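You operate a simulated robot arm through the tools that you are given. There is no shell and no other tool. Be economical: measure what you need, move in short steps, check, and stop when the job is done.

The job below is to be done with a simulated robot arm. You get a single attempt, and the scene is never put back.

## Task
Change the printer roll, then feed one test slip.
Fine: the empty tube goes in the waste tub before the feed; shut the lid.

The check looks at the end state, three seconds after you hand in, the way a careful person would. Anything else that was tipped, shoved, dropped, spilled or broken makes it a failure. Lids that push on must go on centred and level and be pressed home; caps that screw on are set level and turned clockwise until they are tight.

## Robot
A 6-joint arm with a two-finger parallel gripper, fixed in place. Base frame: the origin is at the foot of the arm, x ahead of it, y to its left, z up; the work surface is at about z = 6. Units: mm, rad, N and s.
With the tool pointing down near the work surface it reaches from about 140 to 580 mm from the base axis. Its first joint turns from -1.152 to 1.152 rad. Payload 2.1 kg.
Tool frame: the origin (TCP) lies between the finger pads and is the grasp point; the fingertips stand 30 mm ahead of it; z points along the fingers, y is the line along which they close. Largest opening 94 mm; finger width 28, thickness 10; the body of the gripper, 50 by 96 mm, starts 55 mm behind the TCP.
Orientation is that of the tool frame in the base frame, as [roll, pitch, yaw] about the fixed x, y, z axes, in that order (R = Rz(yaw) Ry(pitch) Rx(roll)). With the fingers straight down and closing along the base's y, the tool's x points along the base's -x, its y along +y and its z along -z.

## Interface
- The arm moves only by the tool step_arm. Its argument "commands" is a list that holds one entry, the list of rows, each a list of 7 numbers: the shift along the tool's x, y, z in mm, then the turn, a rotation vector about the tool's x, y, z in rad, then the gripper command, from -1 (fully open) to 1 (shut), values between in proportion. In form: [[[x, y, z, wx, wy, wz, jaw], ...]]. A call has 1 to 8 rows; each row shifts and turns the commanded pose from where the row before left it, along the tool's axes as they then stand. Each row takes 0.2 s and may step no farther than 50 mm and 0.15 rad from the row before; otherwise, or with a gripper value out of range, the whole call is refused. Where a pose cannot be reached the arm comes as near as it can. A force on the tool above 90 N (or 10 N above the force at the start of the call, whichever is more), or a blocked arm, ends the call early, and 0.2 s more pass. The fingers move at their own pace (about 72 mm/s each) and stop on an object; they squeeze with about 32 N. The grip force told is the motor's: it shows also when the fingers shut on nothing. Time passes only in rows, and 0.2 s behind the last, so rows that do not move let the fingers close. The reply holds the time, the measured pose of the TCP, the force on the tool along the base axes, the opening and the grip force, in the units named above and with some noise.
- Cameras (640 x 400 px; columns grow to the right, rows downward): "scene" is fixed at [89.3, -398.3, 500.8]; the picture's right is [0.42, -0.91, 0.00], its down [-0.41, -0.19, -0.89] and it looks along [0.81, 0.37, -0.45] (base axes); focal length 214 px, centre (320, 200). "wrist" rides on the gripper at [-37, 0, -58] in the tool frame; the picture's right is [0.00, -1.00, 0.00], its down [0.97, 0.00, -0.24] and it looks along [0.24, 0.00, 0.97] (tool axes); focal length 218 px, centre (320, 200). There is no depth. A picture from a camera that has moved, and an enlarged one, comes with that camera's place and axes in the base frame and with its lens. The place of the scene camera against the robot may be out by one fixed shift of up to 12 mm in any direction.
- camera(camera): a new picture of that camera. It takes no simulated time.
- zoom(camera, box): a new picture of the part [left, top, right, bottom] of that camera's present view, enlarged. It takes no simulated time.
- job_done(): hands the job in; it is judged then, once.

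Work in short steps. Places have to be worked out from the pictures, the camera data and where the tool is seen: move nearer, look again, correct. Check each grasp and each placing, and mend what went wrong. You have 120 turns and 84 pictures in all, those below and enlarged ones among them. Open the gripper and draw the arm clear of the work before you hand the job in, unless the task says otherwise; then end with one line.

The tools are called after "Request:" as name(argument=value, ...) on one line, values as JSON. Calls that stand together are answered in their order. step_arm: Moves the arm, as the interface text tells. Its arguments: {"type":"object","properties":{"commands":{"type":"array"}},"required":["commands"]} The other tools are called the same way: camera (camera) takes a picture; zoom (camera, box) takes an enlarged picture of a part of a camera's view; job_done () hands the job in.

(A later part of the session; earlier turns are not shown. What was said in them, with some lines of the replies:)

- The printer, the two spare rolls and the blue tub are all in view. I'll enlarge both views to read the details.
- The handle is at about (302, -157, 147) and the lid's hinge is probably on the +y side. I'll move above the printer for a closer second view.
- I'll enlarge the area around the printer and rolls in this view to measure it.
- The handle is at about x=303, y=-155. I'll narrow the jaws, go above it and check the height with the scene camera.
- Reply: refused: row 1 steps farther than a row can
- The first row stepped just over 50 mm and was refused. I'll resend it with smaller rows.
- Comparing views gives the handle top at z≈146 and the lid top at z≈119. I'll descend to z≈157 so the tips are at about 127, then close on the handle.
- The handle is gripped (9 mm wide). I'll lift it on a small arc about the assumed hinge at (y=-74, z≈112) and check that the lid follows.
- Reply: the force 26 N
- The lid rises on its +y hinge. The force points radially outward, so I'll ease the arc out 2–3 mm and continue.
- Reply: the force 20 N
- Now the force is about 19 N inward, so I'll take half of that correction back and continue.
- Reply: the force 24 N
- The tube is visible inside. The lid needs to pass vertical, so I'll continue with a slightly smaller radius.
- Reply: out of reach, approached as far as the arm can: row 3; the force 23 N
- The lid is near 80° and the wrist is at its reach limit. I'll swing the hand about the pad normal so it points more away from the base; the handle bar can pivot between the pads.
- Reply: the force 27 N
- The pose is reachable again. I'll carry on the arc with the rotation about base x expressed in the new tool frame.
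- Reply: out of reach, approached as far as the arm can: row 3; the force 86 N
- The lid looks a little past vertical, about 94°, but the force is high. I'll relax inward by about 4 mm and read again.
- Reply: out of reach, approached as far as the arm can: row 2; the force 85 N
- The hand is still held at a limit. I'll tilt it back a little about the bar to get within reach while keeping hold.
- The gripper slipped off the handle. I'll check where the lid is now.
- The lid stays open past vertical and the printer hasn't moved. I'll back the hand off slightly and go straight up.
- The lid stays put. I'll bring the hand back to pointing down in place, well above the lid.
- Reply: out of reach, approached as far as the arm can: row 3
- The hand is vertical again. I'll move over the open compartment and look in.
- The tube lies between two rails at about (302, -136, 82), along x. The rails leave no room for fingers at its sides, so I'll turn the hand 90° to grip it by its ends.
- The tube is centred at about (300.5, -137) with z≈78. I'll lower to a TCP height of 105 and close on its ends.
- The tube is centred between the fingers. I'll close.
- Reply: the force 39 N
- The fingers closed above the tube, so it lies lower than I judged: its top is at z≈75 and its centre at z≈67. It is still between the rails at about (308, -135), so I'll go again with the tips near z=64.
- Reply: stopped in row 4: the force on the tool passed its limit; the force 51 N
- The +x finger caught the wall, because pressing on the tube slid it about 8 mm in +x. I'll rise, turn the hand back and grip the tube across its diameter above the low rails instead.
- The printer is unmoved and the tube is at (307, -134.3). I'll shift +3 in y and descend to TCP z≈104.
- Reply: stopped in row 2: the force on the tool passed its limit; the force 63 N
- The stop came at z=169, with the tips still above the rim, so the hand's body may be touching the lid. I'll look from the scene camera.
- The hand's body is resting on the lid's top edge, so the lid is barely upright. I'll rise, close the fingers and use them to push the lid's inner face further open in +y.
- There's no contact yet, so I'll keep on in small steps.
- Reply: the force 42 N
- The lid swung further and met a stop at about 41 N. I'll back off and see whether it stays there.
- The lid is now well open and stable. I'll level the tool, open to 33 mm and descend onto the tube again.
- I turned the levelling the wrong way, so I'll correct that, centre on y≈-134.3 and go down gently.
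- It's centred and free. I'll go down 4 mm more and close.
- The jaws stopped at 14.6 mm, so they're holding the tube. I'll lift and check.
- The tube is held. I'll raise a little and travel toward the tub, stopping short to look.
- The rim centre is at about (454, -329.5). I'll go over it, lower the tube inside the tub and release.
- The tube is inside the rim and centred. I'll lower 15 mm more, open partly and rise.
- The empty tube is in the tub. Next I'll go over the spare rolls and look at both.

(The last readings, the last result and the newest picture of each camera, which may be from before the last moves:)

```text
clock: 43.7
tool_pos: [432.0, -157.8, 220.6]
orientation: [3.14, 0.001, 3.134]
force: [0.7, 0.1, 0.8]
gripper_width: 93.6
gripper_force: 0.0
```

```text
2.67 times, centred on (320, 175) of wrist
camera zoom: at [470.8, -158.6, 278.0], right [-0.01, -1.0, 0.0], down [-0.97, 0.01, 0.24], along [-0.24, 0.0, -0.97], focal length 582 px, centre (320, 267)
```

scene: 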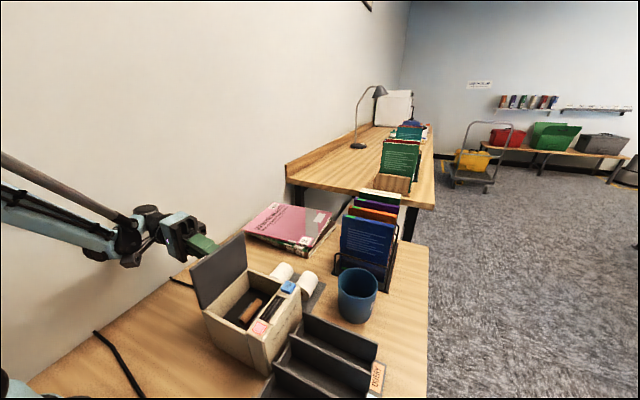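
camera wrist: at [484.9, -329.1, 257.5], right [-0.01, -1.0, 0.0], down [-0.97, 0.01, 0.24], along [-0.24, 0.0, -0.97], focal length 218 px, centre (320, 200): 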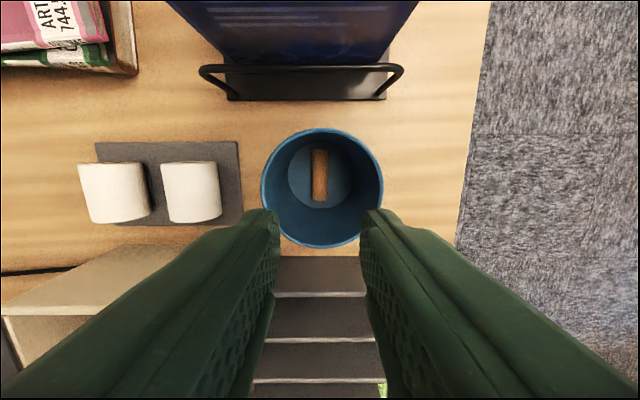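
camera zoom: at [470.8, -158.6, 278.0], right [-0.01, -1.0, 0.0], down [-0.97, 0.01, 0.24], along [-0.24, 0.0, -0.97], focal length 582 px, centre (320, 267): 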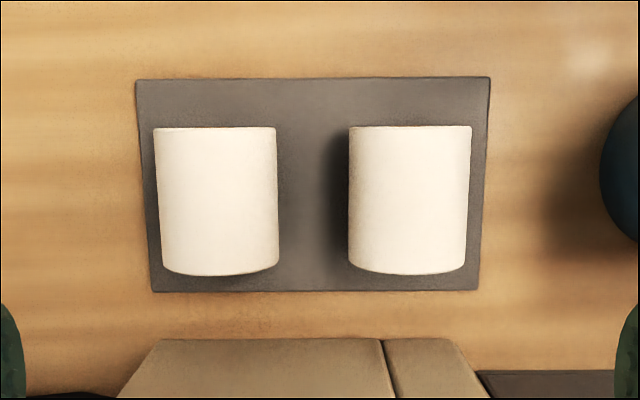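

The rolls look the same. I'll take the right one, centred at about (441.5, -196) with a diameter near 51, opening 68 mm so the fingers clear its neighbour.

Request:
step_arm(commands=[[[-9.5, -38.2, 0, 0, 0, 0, -0.43], [0, 0, 40, 0, 0, 0, -0.43], [0, 0, 40, 0, 0, 0, -0.43], [0, 0, 30, 0, 0, 0, -0.43], [0, 0, 0, 0, 0, 0, -0.43]]])

Request:
camera(camera="wrist")

```text
clock: 44.9
tool_pos: [442.2, -198.7, 109.5]
orientation: [3.139, 0.001, 3.137]
force: [-0.2, 0.1, 0.6]
gripper_width: 67.1
gripper_force: 0.1
```

```text
45 pictures are left
camera wrist: at [479.6, -198.0, 168.1], right [-0.01, -1.0, 0.0], down [-0.97, 0.01, 0.24], along [-0.24, 0.0, -0.97], focal length 218 px, centre (320, 200)
```

wrist: 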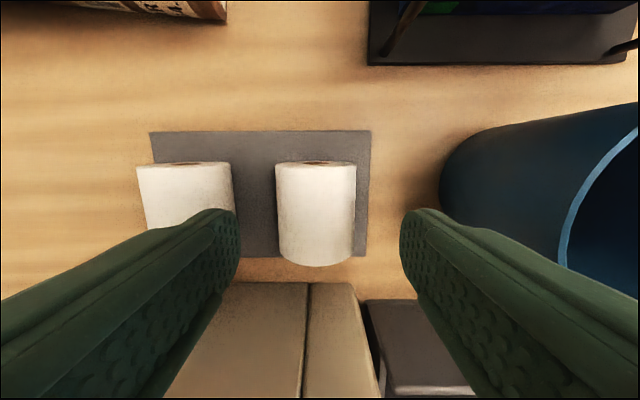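

The roll's centre is about 3.5 mm toward +y. I'll correct, descend to TCP z≈44 and grip.

Request:
step_arm(commands=[[[0, 3.6, 20, 0, 0, 0, -0.43], [0, 0, 25, 0, 0, 0, -0.43], [0, 0, 15, 0, 0, 0, -0.43], [0, 0, 5, 0, 0, 0, -0.43], [0, 0, 0, 0, 0, 0, -0.43]]])

Request:
camera(camera="wrist")

```text
clock: 46.1
tool_pos: [442.9, -192.7, 45.5]
orientation: [3.14, 0.0, 3.135]
force: [0.3, 0.0, -0.5]
gripper_width: 67.4
gripper_force: 0.0
```

```text
44 pictures are left
camera wrist: at [480.2, -193.3, 103.3], right [-0.01, -1.0, 0.0], down [-0.97, 0.01, 0.24], along [-0.24, 0.0, -0.97], focal length 218 px, centre (320, 200)
```

wrist: 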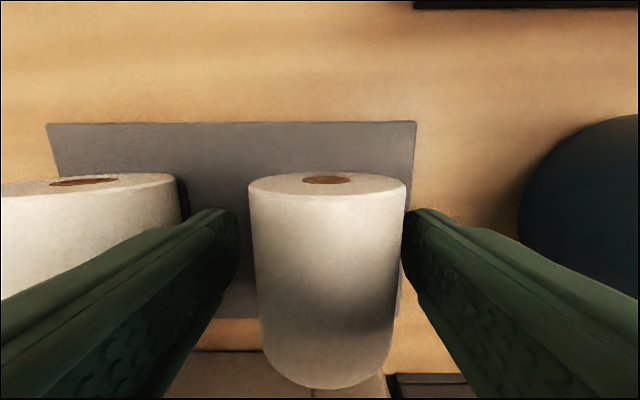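

It's nearly centred. I'll nudge 2 mm in -y, close, then lift.

Request:
step_arm(commands=[[[0, -2, 0, 0, 0, 0, -0.43], [0, 0, 0, 0, 0, 0, 0], [0, 0, 0, 0, 0, 0, 0.5], [0, 0, 0, 0, 0, 0, 1]]])

Request:
step_arm(commands=[[[0, 0, -20, 0, 0, 0, 1], [0, 0, -40, 0, 0, 0, 1], [0, 0, -50, 0, 0, 0, 1], [0, 0, -50, 0, 0, 0, 1], [0, 0, -15, 0, 0, 0, 1]]])

Request:
camera(camera="wrist")

```text
clock: 47.1
tool_pos: [442.7, -194.5, 45.3]
orientation: [-3.141, -0.001, 3.135]
force: [-0.6, -0.9, 4.0]
gripper_width: 48.3
gripper_force: 32.0
```

```text
clock: 48.3
tool_pos: [442.9, -193.9, 221.1]
orientation: [3.137, 0.0, 3.137]
force: [-0.2, 0.4, -0.6]
gripper_width: 48.9
gripper_force: 32.0
```

```text
43 pictures are left
camera wrist: at [480.5, -194.9, 279.6], right [-0.01, -1.0, 0.0], down [-0.97, 0.01, 0.24], along [-0.24, 0.0, -0.97], focal length 218 px, centre (320, 200)
```

wrist: 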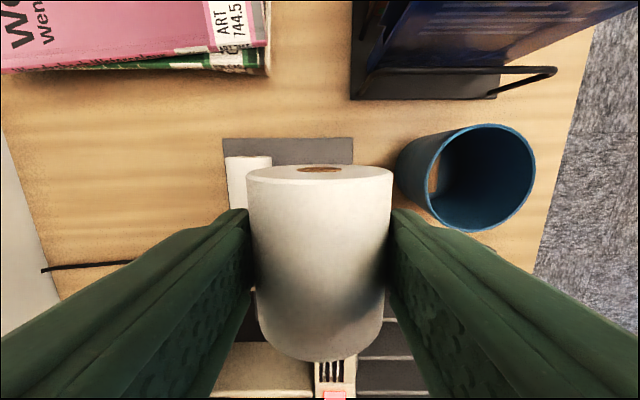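

The roll is held at 48.5 mm across. I'll carry it over the compartment centre at (301, -135), lower it partway and check.

Request:
step_arm(commands=[[[40, 18, 0, 0, 0, 0, 1], [40, 18, 0, 0, 0, 0, 1], [40, 18, 0, 0, 0, 0, 1], [22, 5, 0, 0, 0, 0, 1], [0, 0, 30, 0, 0, 0, 1], [0, 0, 30, 0, 0, 0, 1], [0, 0, 0, 0, 0, 0, 1]]])

Request:
camera(camera="wrist")

Request:
zoom(camera="scene", box=[150, 180, 370, 400])

```text
clock: 49.9
tool_pos: [300.5, -133.4, 160.7]
orientation: [3.141, 0.0, 3.137]
force: [-0.9, -0.4, -1.1]
gripper_width: 48.5
gripper_force: 32.0
```

```text
42 pictures are left
camera wrist: at [338.6, -135.1, 218.3], right [-0.01, -1.0, 0.0], down [-0.97, 0.01, 0.24], along [-0.24, 0.0, -0.97], focal length 218 px, centre (320, 200)
```

wrist: 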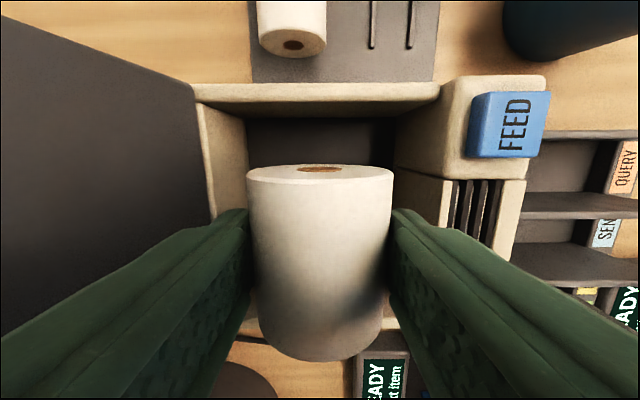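

```text
1.82 times, centred on (260, 290) of scene
camera zoom: at [89.3, -398.3, 500.8], right [0.42, -0.91, 0.0], down [-0.41, -0.19, -0.89], along [0.81, 0.37, -0.45], focal length 390 px, centre (429, 36)
```

zoom: 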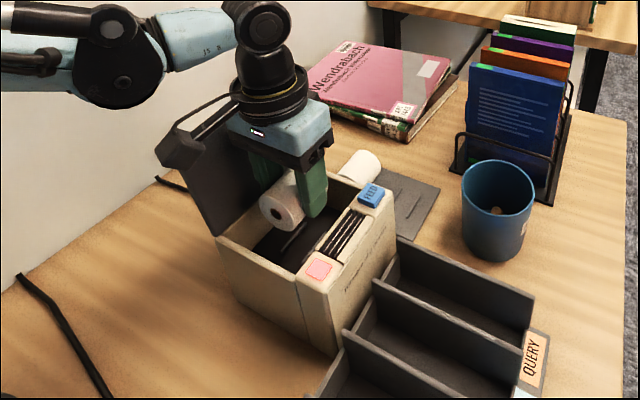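

It's aligned. I'll lower into the compartment, with small steps at the end.

Request:
step_arm(commands=[[[0, -1.3, 25, 0, 0, 0, 1], [0, 0, 20, 0, 0, 0, 1], [0, 0, 8, 0, 0, 0, 1], [0, 0, 4, 0, 0, 0, 1], [0, 0, 2, 0, 0, 0, 1], [0, 0, 0, 0, 0, 0, 1]]])

```text
clock: 51.3
tool_pos: [301.3, -135.6, 101.3]
orientation: [3.139, 0.002, 3.137]
force: [-1.6, 12.7, 22.0]
gripper_width: 48.7
gripper_force: 32.1
```

The roll is touching with 22 N up and a +y push, so I'll shift 1 mm in +y and see.

Request:
step_arm(commands=[[[0, 1, 0, 0, 0, 0, 1], [0, 0, 1, 0, 0, 0, 1], [0, 0, 0, 0, 0, 0, 1]]])

Request:
camera(camera="wrist")

```text
clock: 52.1
tool_pos: [300.7, -135.2, 100.4]
orientation: [3.141, 0.002, 3.138]
force: [-0.5, 12.8, 25.5]
gripper_width: 48.6
gripper_force: 32.4
```

```text
40 pictures are left
camera wrist: at [338.9, -135.8, 158.3], right [-0.01, -1.0, 0.0], down [-0.97, 0.01, 0.24], along [-0.24, 0.0, -0.97], focal length 218 px, centre (320, 200)
```

wrist: 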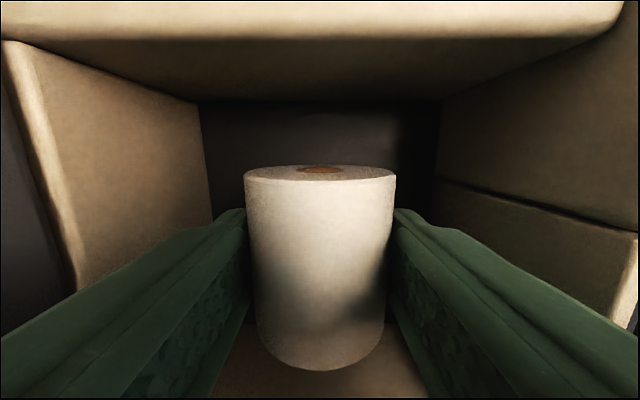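

It's resting on the cradle. I'll ease 1 mm more in +y, open gently and rise straight up.

Request:
step_arm(commands=[[[0, 1, 0, 0, 0, 0, 1], [0, 0, 0, 0, 0, 0, -0.2], [0, 0, 0, 0, 0, 0, -0.3], [0, 0, 0, 0, 0, 0, -0.3]]])

Request:
step_arm(commands=[[[0, 0, -20, 0, 0, 0, -0.3], [0, 0, -40, 0, 0, 0, -0.3], [0, 0, -40, 0, 0, 0, -0.3], [0, 0, -40, 0, 0, 0, -0.3], [0, 0, -40, 0, 0, 0, -0.3]]])

Request:
camera(camera="wrist")

Request:
zoom(camera="scene", box=[150, 180, 370, 400])

```text
clock: 53.1
tool_pos: [301.3, -134.7, 99.8]
orientation: [-3.141, 0.0, 3.135]
force: [-0.2, -0.1, -0.5]
gripper_width: 61.0
gripper_force: 0.1
```

```text
clock: 54.3
tool_pos: [302.4, -133.4, 282.0]
orientation: [3.14, -0.001, 3.135]
force: [-0.6, 0.3, -0.7]
gripper_width: 61.0
gripper_force: 0.0
```

```text
39 pictures are left
camera wrist: at [339.3, -134.1, 339.5], right [-0.01, -1.0, 0.0], down [-0.97, 0.01, 0.24], along [-0.24, 0.0, -0.97], focal length 218 px, centre (320, 200)
```

wrist: 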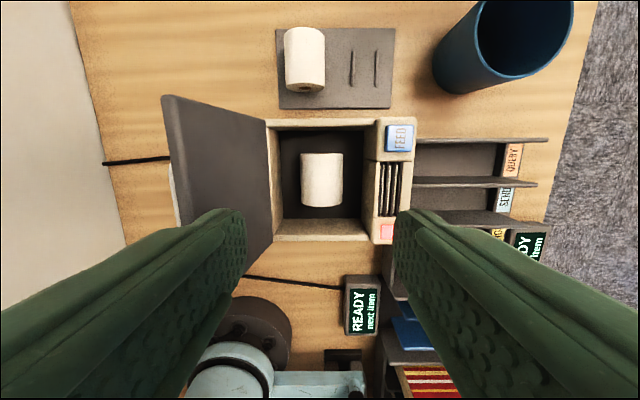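

```text
1.82 times, centred on (260, 290) of scene
camera zoom: at [89.3, -398.3, 500.8], right [0.42, -0.91, 0.0], down [-0.41, -0.19, -0.89], along [0.81, 0.37, -0.45], focal length 390 px, centre (429, 36)
```

zoom: 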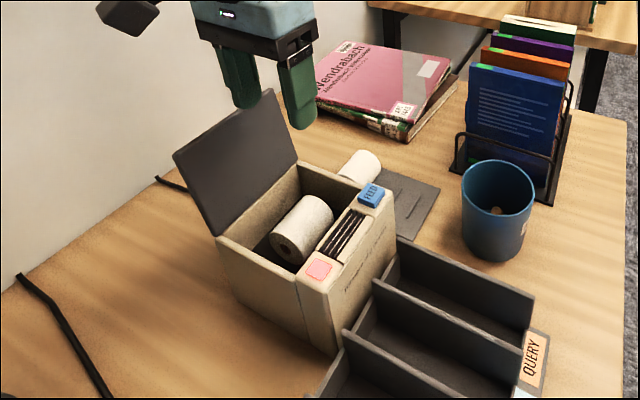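

The roll is seated in the cradle and the lid is still open. To shut the lid under control, I'll straddle its top edge (y≈-57, z≈217) with a 50 mm opening, so one finger pushes and the other catches.

Request:
step_arm(commands=[[[0, 25, -5, 0, 0, 0, -0.06], [0, 25, 0, 0, 0, 0, -0.06], [0, 25, 0, 0, 0, 0, -0.06], [0, 0, 30, 0, 0, 0, -0.06], [0, 0, 24, 0, 0, 0, -0.06], [0, 0, 0, 0, 0, 0, -0.06]]])

Request:
zoom(camera="scene", box=[150, 180, 370, 400])

Request:
camera(camera="wrist")

```text
clock: 55.7
tool_pos: [302.9, -58.6, 230.7]
orientation: [3.14, 0.001, 3.134]
force: [-0.2, 0.5, 0.3]
gripper_width: 49.8
gripper_force: 0.1
```

```text
1.82 times, centred on (260, 290) of scene
camera zoom: at [89.3, -398.3, 500.8], right [0.42, -0.91, 0.0], down [-0.41, -0.19, -0.89], along [0.81, 0.37, -0.45], focal length 390 px, centre (429, 36)
```

zoom: 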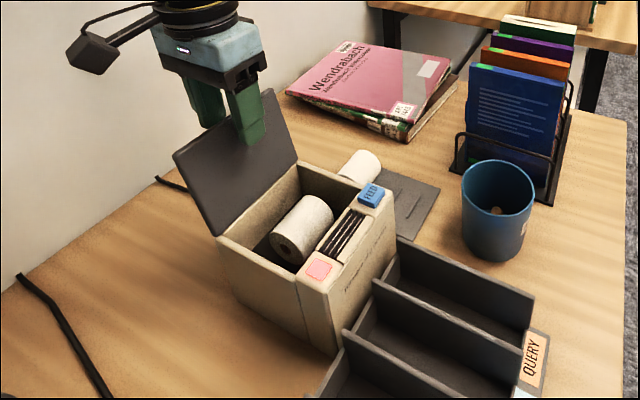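

```text
36 pictures are left
camera wrist: at [339.7, -59.7, 289.0], right [-0.01, -1.0, 0.0], down [-0.97, 0.01, 0.24], along [-0.24, 0.0, -0.97], focal length 218 px, centre (320, 200)
```

wrist: 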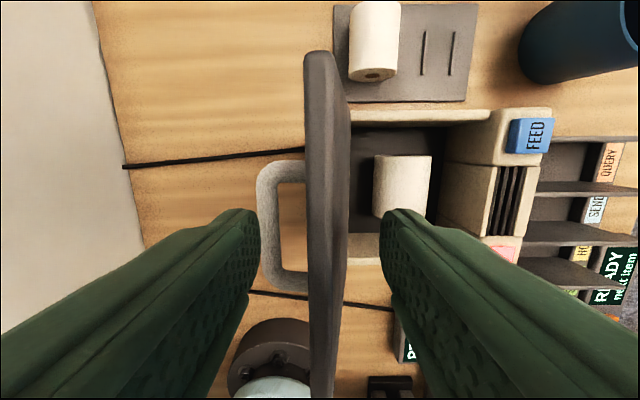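

The lid edge is between the fingers. I'll push -y slowly and watch the force.

Request:
step_arm(commands=[[[0, -8, 0, 0, 0, 0, -0.06], [0, -8, 0, 0, 0, 0, -0.06], [0, -6, 0, 0, 0, 0, -0.06], [0, -6, 0, 0, 0, 0, -0.06], [0, -6, 0, 0, 0, 0, -0.06], [0, -6, 0, 0, 0, 0, -0.06], [0, -6, 0, 0, 0, 0, -0.06], [0, 0, 0, 0, 0, 0, -0.06]]])

Request:
camera(camera="wrist")

```text
clock: 57.5
tool_pos: [300.5, -105.2, 231.5]
orientation: [-3.14, 0.0, 3.136]
force: [0.3, 0.5, 0.5]
gripper_width: 49.7
gripper_force: 0.1
```

```text
35 pictures are left
camera wrist: at [339.1, -105.9, 288.9], right [-0.01, -1.0, 0.0], down [-0.97, 0.01, 0.24], along [-0.24, 0.0, -0.97], focal length 218 px, centre (320, 200)
```

wrist: 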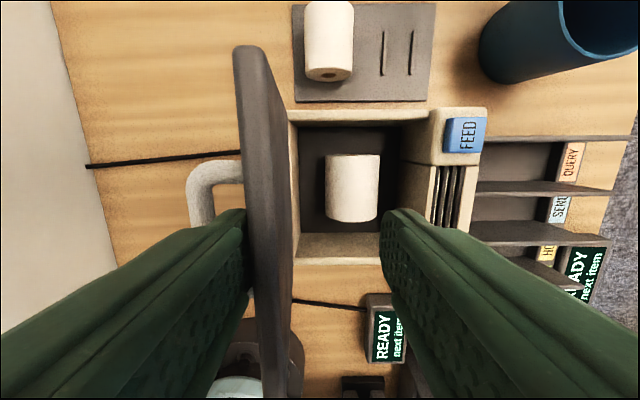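

The lid moved to about vertical without resistance. I'll continue.

Request:
step_arm(commands=[[[0, -6, 0, 0, 0, 0, -0.06], [0, -6, 0, 0, 0, 0, -0.06], [0, -6, 1, 0, 0, 0, -0.06], [0, -6, 1, 0, 0, 0, -0.06], [0, 0, 0, 0, 0, 0, -0.06], [0, 0, 0, 0, 0, 0, -0.06]]])

Request:
camera(camera="wrist")

```text
clock: 58.9
tool_pos: [300.8, -128.9, 228.2]
orientation: [3.14, -0.001, 3.135]
force: [0.3, 0.0, 0.3]
gripper_width: 49.8
gripper_force: 0.1
```

```text
34 pictures are left
camera wrist: at [338.6, -130.4, 286.9], right [-0.01, -1.0, 0.0], down [-0.97, 0.01, 0.24], along [-0.24, 0.0, -0.97], focal length 218 px, centre (320, 200)
```

wrist: 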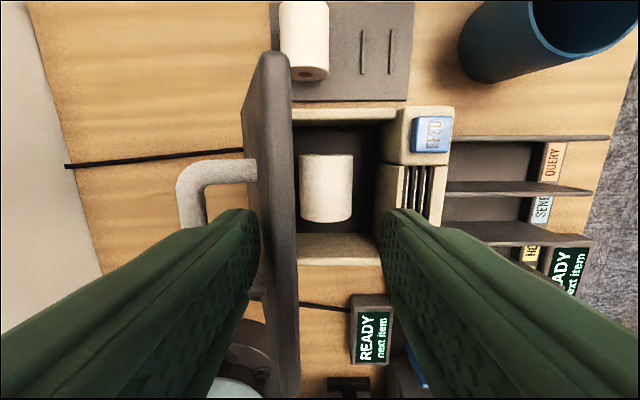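

The hinge holds by friction, with the lid now near 68°. I'll lift out, close the fingers and push the lid's outer face down beyond the handle.

Request:
step_arm(commands=[[[0, 0, -20, 0, 0, 0, 0.5], [0, 0, -22, 0, 0, 0, 1], [0, 20, 0, 0, 0, 0, 1], [0, 19, 0, 0, 0, 0, 1], [0, 0, 0, 0, 0, 0, 1]]])

Request:
zoom(camera="scene", box=[150, 180, 370, 400])

Request:
camera(camera="wrist")

```text
clock: 60.1
tool_pos: [302.4, -90.6, 271.7]
orientation: [3.142, -0.001, 3.135]
force: [0.2, -0.2, 1.2]
gripper_width: 0.1
gripper_force: 32.2
```

```text
1.82 times, centred on (260, 290) of scene
camera zoom: at [89.3, -398.3, 500.8], right [0.42, -0.91, 0.0], down [-0.41, -0.19, -0.89], along [0.81, 0.37, -0.45], focal length 390 px, centre (429, 36)
```

zoom: 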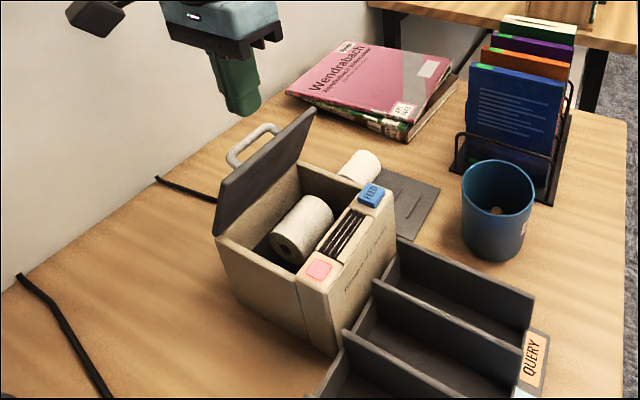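

```text
32 pictures are left
camera wrist: at [339.2, -90.6, 329.4], right [-0.01, -1.0, 0.0], down [-0.97, 0.01, 0.24], along [-0.24, 0.0, -0.97], focal length 218 px, centre (320, 200)
```

wrist: 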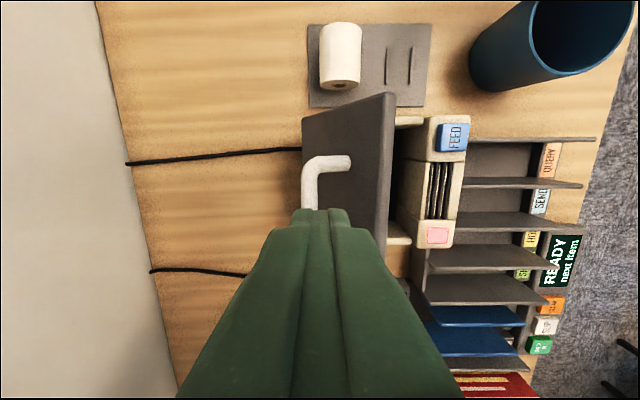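

The lid stands at about 60° by itself. I'll bring the closed fingertips onto its face beyond the handle and push it down along the arc.

Request:
step_arm(commands=[[[0, -21, 0, 0, 0, 0, 1], [0, 0, 35, 0, 0, 0, 1], [0, 0, 7, 0, 0, 0, 1], [0, -5, 4, 0, 0, 0, 1], [0, -5, 4, 0, 0, 0, 1], [0, -5, 5, 0, 0, 0, 1], [0, -5, 5, 0, 0, 0, 1], [0, 0, 0, 0, 0, 0, 1]]])

Request:
zoom(camera="scene", box=[150, 180, 370, 400])

```text
clock: 61.9
tool_pos: [301.2, -132.8, 211.3]
orientation: [3.139, 0.0, 3.135]
force: [0.6, 0.8, -1.0]
gripper_width: 0.0
gripper_force: 32.6
```

```text
1.82 times, centred on (260, 290) of scene
camera zoom: at [89.3, -398.3, 500.8], right [0.42, -0.91, 0.0], down [-0.41, -0.19, -0.89], along [0.81, 0.37, -0.45], focal length 390 px, centre (429, 36)
```

zoom: 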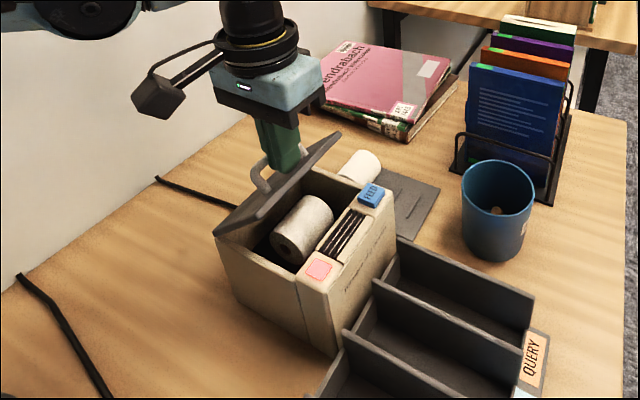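

It works; the lid is near 40° now. I'll continue along the arc.

Request:
step_arm(commands=[[[0, -5, 6, 0, 0, 0, 1], [0, -5, 6, 0, 0, 0, 1], [0, -4, 6, 0, 0, 0, 1], [0, -4, 6, 0, 0, 0, 1], [0, -4, 6, 0, 0, 0, 1], [0, -4, 6, 0, 0, 0, 1], [0, -4, 6, 0, 0, 0, 1], [0, 0, 0, 0, 0, 0, 1]]])

Request:
zoom(camera="scene", box=[150, 180, 370, 400])

```text
clock: 63.7
tool_pos: [301.0, -164.5, 168.7]
orientation: [-3.13, 0.002, 3.135]
force: [4.0, -38.8, 20.0]
gripper_width: 0.0
gripper_force: 31.4
```

```text
1.82 times, centred on (260, 290) of scene
camera zoom: at [89.2, -398.3, 500.8], right [0.42, -0.91, 0.0], down [-0.41, -0.19, -0.89], along [0.81, 0.37, -0.45], focal length 390 px, centre (429, 36)
```

zoom: 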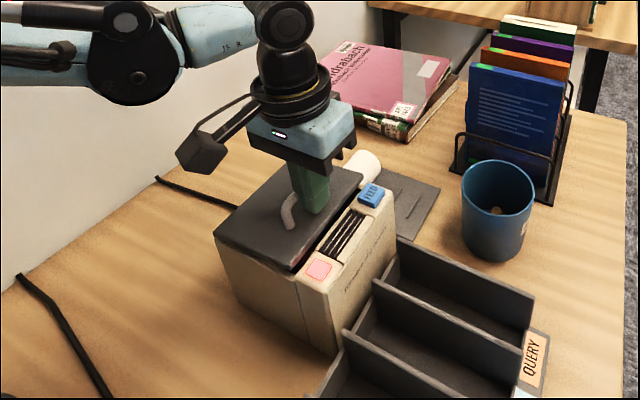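

The lid is almost down and the finger is rubbing on the bar. I'll rise, move over the handle and press it down from above.

Request:
step_arm(commands=[[[0, -2, -10, 0, 0, 0, 1], [0, 0, -35, 0, 0, 0, 1], [0, 12, 0, 0, 0, 0, 1], [0, 0, 0, 0, 0, 0, 1]]])

Request:
camera(camera="wrist")

```text
clock: 64.7
tool_pos: [300.6, -150.2, 215.4]
orientation: [3.139, 0.0, 3.136]
force: [-0.6, -0.1, 0.4]
gripper_width: 0.0
gripper_force: 32.0
```

```text
29 pictures are left
camera wrist: at [338.9, -151.6, 272.4], right [-0.01, -1.0, 0.0], down [-0.97, 0.01, 0.24], along [-0.24, 0.0, -0.97], focal length 218 px, centre (320, 200)
```

wrist: 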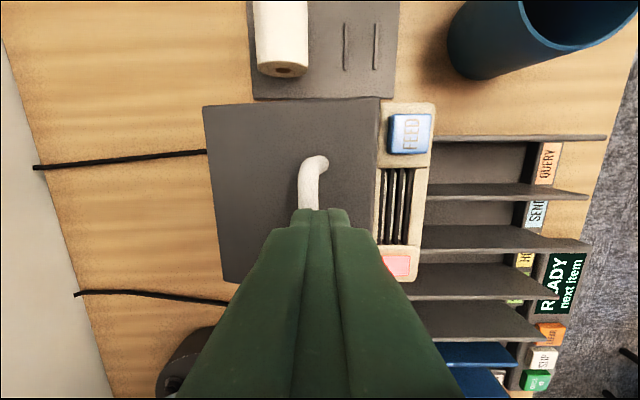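

The handle is under the fingertips. I'll descend and press gently until the lid is home (bar top at z≈146).

Request:
step_arm(commands=[[[0, 0, 20, 0, 0, 0, 1], [0, -2, 8, 0, 0, 0, 1], [0, -2, 6, 0, 0, 0, 1], [0, 0, 4, 0, 0, 0, 1], [0, 0, 3, 0, 0, 0, 1], [0, 0, 0, 0, 0, 0, 1]]])

```text
clock: 65.6
tool_pos: [301.9, -153.7, 183.7]
orientation: [3.136, -0.003, 3.134]
force: [-0.9, 6.5, 49.8]
gripper_width: 0.1
gripper_force: 31.8
stopped in row 4: the force on the tool passed its limit (the readings are from after the stop); the commanded pose is now the measured one
```

The press met more than 90 N at tip z≈154, higher than expected. I'll check whether the lid is fully down.

Request:
step_arm(commands=[[[0, 0, -25, 0, 0, 0, 1], [0, 0, -25, 0, 0, 0, 1], [20, 0, -10, 0, 0, 0, 1]]])

Request:
zoom(camera="scene", box=[190, 240, 330, 380])

Request:
camera(camera="wrist")

```text
clock: 66.4
tool_pos: [282.0, -156.3, 244.0]
orientation: [3.136, -0.004, 3.133]
force: [-0.6, -0.9, -0.4]
gripper_width: 0.4
gripper_force: 32.1
```

```text
2.86 times, centred on (260, 310) of scene
camera zoom: at [89.3, -398.3, 500.8], right [0.42, -0.91, 0.0], down [-0.41, -0.19, -0.89], along [0.81, 0.37, -0.45], focal length 613 px, centre (491, -114)
```

zoom: 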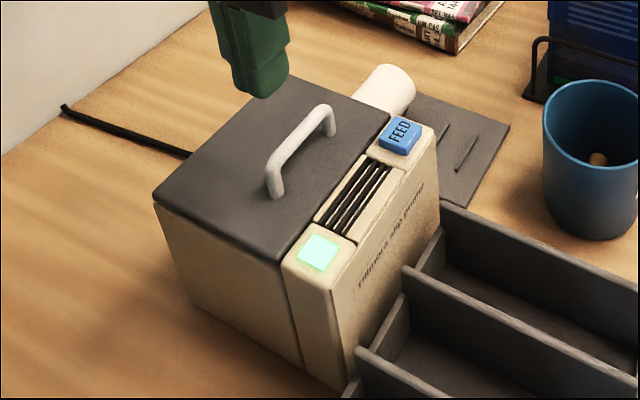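

```text
27 pictures are left
camera wrist: at [319.0, -156.1, 301.3], right [-0.01, -1.0, -0.01], down [-0.97, 0.0, 0.24], along [-0.24, 0.01, -0.97], focal length 218 px, centre (320, 200)
```

wrist: 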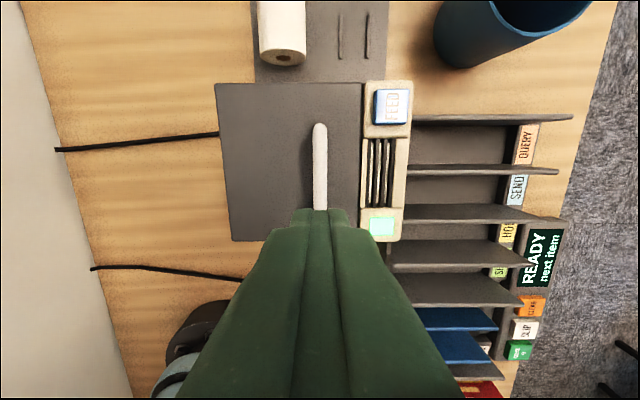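

The lamp turned green, so the lid is shut and the roll is accepted. FEED is at about (347, -206.5, z≈135); I'll go above it with closed fingers.

Request:
step_arm(commands=[[[-25, -20, 0, 0, 0, 0, 1], [-40, -30, 0, 0, 0, 0, 1], [0, 0, 30, 0, 0, 0, 1], [0, 0, 22, 0, 0, 0, 1], [0, 0, 0, 0, 0, 0, 1]]])

Request:
camera(camera="wrist")

Request:
zoom(camera="scene", box=[220, 220, 360, 360])

```text
clock: 67.6
tool_pos: [346.0, -204.8, 189.6]
orientation: [3.136, -0.002, 3.134]
force: [-0.2, 0.3, 0.9]
gripper_width: 0.0
gripper_force: 31.8
```

```text
26 pictures are left
camera wrist: at [383.8, -205.7, 247.8], right [-0.01, -1.0, -0.01], down [-0.97, 0.0, 0.24], along [-0.24, 0.01, -0.97], focal length 218 px, centre (320, 200)
```

wrist: 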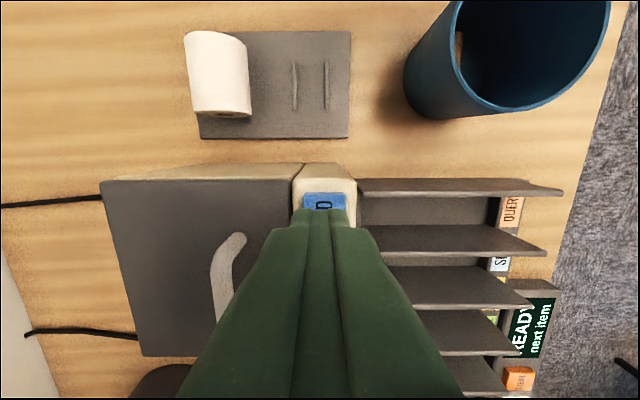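

```text
2.86 times, centred on (290, 290) of scene
camera zoom: at [89.3, -398.3, 500.8], right [0.42, -0.91, 0.0], down [-0.41, -0.19, -0.89], along [0.81, 0.37, -0.45], focal length 613 px, centre (406, -57)
```

zoom: 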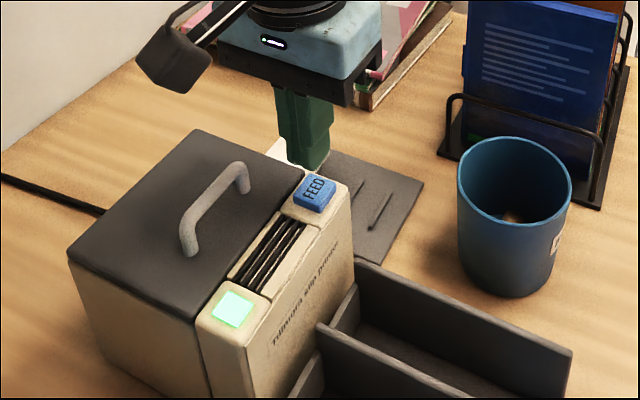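

It's lined up within 2 mm. I'll correct and descend to just above the button.

Request:
step_arm(commands=[[[-2, -2, 8, 0, 0, 0, 1], [0, 0, 4, 0, 0, 0, 1], [0, 0, 0, 0, 0, 0, 1]]])

Request:
zoom(camera="scene", box=[250, 250, 330, 330])

```text
clock: 68.4
tool_pos: [347.5, -207.5, 177.1]
orientation: [3.136, -0.006, 3.136]
force: [-0.4, 0.0, 0.3]
gripper_width: 0.0
gripper_force: 32.3
```

```text
5.00 times, centred on (290, 290) of scene
camera zoom: at [89.3, -398.3, 500.8], right [0.42, -0.91, 0.0], down [-0.41, -0.19, -0.89], along [0.81, 0.37, -0.45], focal length 1072 px, centre (470, -250)
```

zoom: 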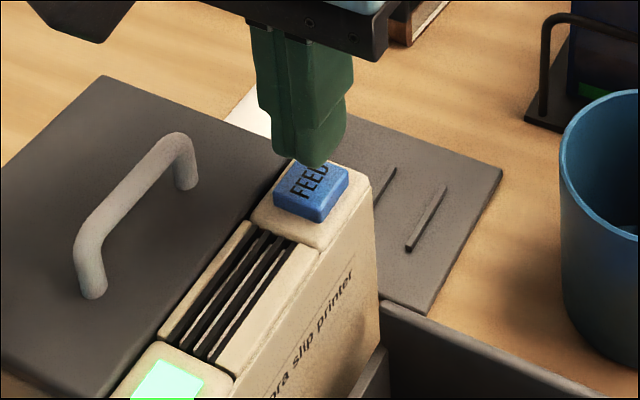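

The tips are just above FEED. I'll lower in 2 mm rows and stop to read the force.

Request:
step_arm(commands=[[[0, 0, 3, 0, 0, 0, 1], [0, 0, 2, 0, 0, 0, 1], [0, 0, 2, 0, 0, 0, 1]]])

```text
clock: 69.2
tool_pos: [348.3, -206.7, 170.8]
orientation: [3.137, -0.002, 3.136]
force: [0.0, -0.3, 0.5]
gripper_width: 0.0
gripper_force: 32.1
```

No contact yet, so I'll continue.

Request:
step_arm(commands=[[[0, 0, 2, 0, 0, 0, 1], [0, 0, 2, 0, 0, 0, 1], [0, 0, 0, 0, 0, 0, 1]]])

```text
clock: 70.0
tool_pos: [347.7, -206.1, 166.3]
orientation: [3.136, -0.004, 3.137]
force: [0.3, 0.3, 0.6]
gripper_width: 0.0
gripper_force: 31.4
```

Request:
step_arm(commands=[[[0, 0, 2, 0, 0, 0, 1], [0, 0, 2, 0, 0, 0, 1], [0, 0, 0, 0, 0, 0, 1]]])

Request:
zoom(camera="scene", box=[250, 250, 330, 330])

```text
clock: 70.8
tool_pos: [348.4, -206.8, 163.0]
orientation: [3.136, -0.004, 3.138]
force: [-0.4, 0.0, -0.3]
gripper_width: 0.1
gripper_force: 31.9
```

```text
5.00 times, centred on (290, 290) of scene
camera zoom: at [89.3, -398.3, 500.8], right [0.42, -0.91, 0.0], down [-0.41, -0.19, -0.89], along [0.81, 0.37, -0.45], focal length 1072 px, centre (470, -250)
```

zoom: 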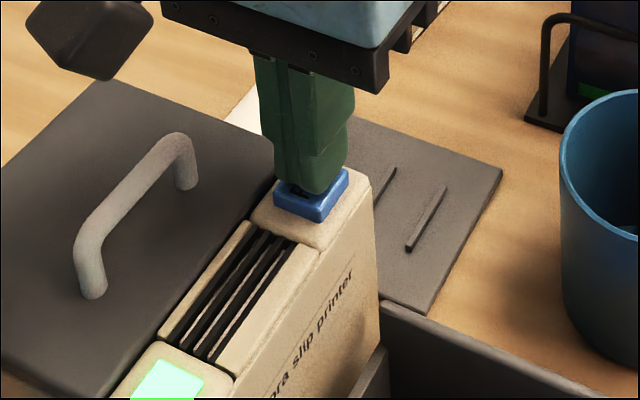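

The tips look about at the button top. I'll go 3 mm more.

Request:
step_arm(commands=[[[0, 0, 1.5, 0, 0, 0, 1], [0, 0, 1.5, 0, 0, 0, 1], [0, 0, 0, 0, 0, 0, 1]]])

```text
clock: 71.6
tool_pos: [348.4, -206.7, 159.7]
orientation: [3.136, -0.003, 3.138]
force: [0.7, -0.6, 2.8]
gripper_width: 0.2
gripper_force: 31.5
```

There's first contact at about 3 N. I'll press 3 mm further.

Request:
step_arm(commands=[[[0, 0, 1.5, 0, 0, 0, 1], [0, 0, 1.5, 0, 0, 0, 1], [0, 0, 0, 0, 0, 0, 1]]])

Request:
zoom(camera="scene", box=[240, 240, 340, 340])

```text
clock: 72.4
tool_pos: [348.5, -206.2, 156.8]
orientation: [3.136, -0.003, 3.136]
force: [0.2, 0.7, 8.6]
gripper_width: 0.1
gripper_force: 32.5
```

```text
4.00 times, centred on (290, 290) of scene
camera zoom: at [89.3, -398.2, 500.8], right [0.42, -0.91, 0.0], down [-0.41, -0.19, -0.89], along [0.81, 0.37, -0.45], focal length 858 px, centre (440, -160)
```

zoom: 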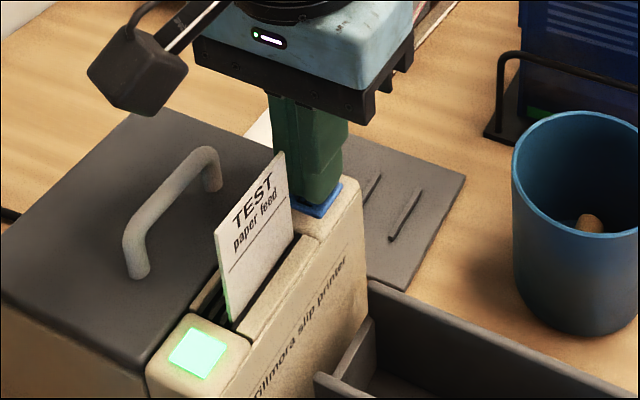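

The test slip has fed. I'll release the button straight up and draw the arm clear, keeping away from the slip.

Request:
step_arm(commands=[[[0, 0, -15, 0, 0, 0, 1], [0, 0, -30, 0, 0, 0, 1], [0, 0, -40, 0, 0, 0, 1], [0, 0, -40, 0, 0, 0, 1], [0, -30, -30, 0, 0, 0, 0], [0, -30, -20, 0, 0, 0, -1], [0, 0, 0, 0, 0, 0, -1], [0, 0, 0, 0, 0, 0, -1]]])

Request:
camera(camera="scene")

Request:
camera(camera="wrist")

```text
clock: 74.2
tool_pos: [347.4, -268.0, 331.4]
orientation: [3.138, -0.003, 3.136]
force: [-0.5, -0.4, 0.1]
gripper_width: 94.0
gripper_force: 0.0
```

```text
21 pictures are left
```

scene: 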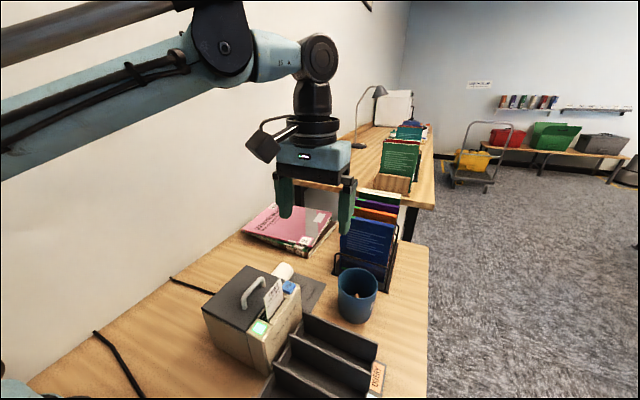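

```text
20 pictures are left
camera wrist: at [385.4, -269.2, 389.9], right [-0.01, -1.0, -0.01], down [-0.97, 0.0, 0.24], along [-0.24, 0.01, -0.97], focal length 218 px, centre (320, 200)
```

wrist: 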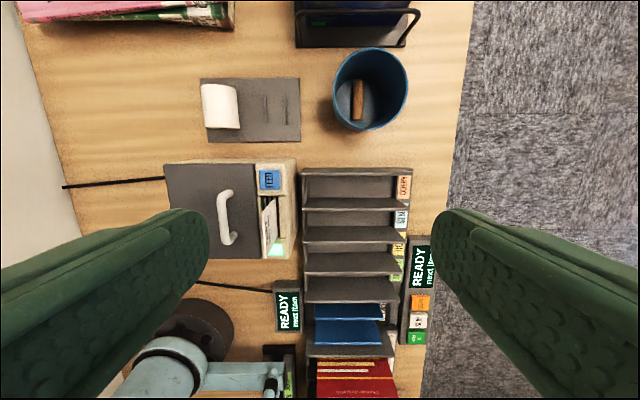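

The tube is in the tub, the lid is shut with the lamp green, one slip is out and the arm is clear with the gripper open. I'll hand it in.

Request:
job_done()

```text
The job is handed in.
```

The new roll is in the printer, the empty tube went into the waste tub before the feed, the lid is shut with the lamp green, and one test slip has been fed.
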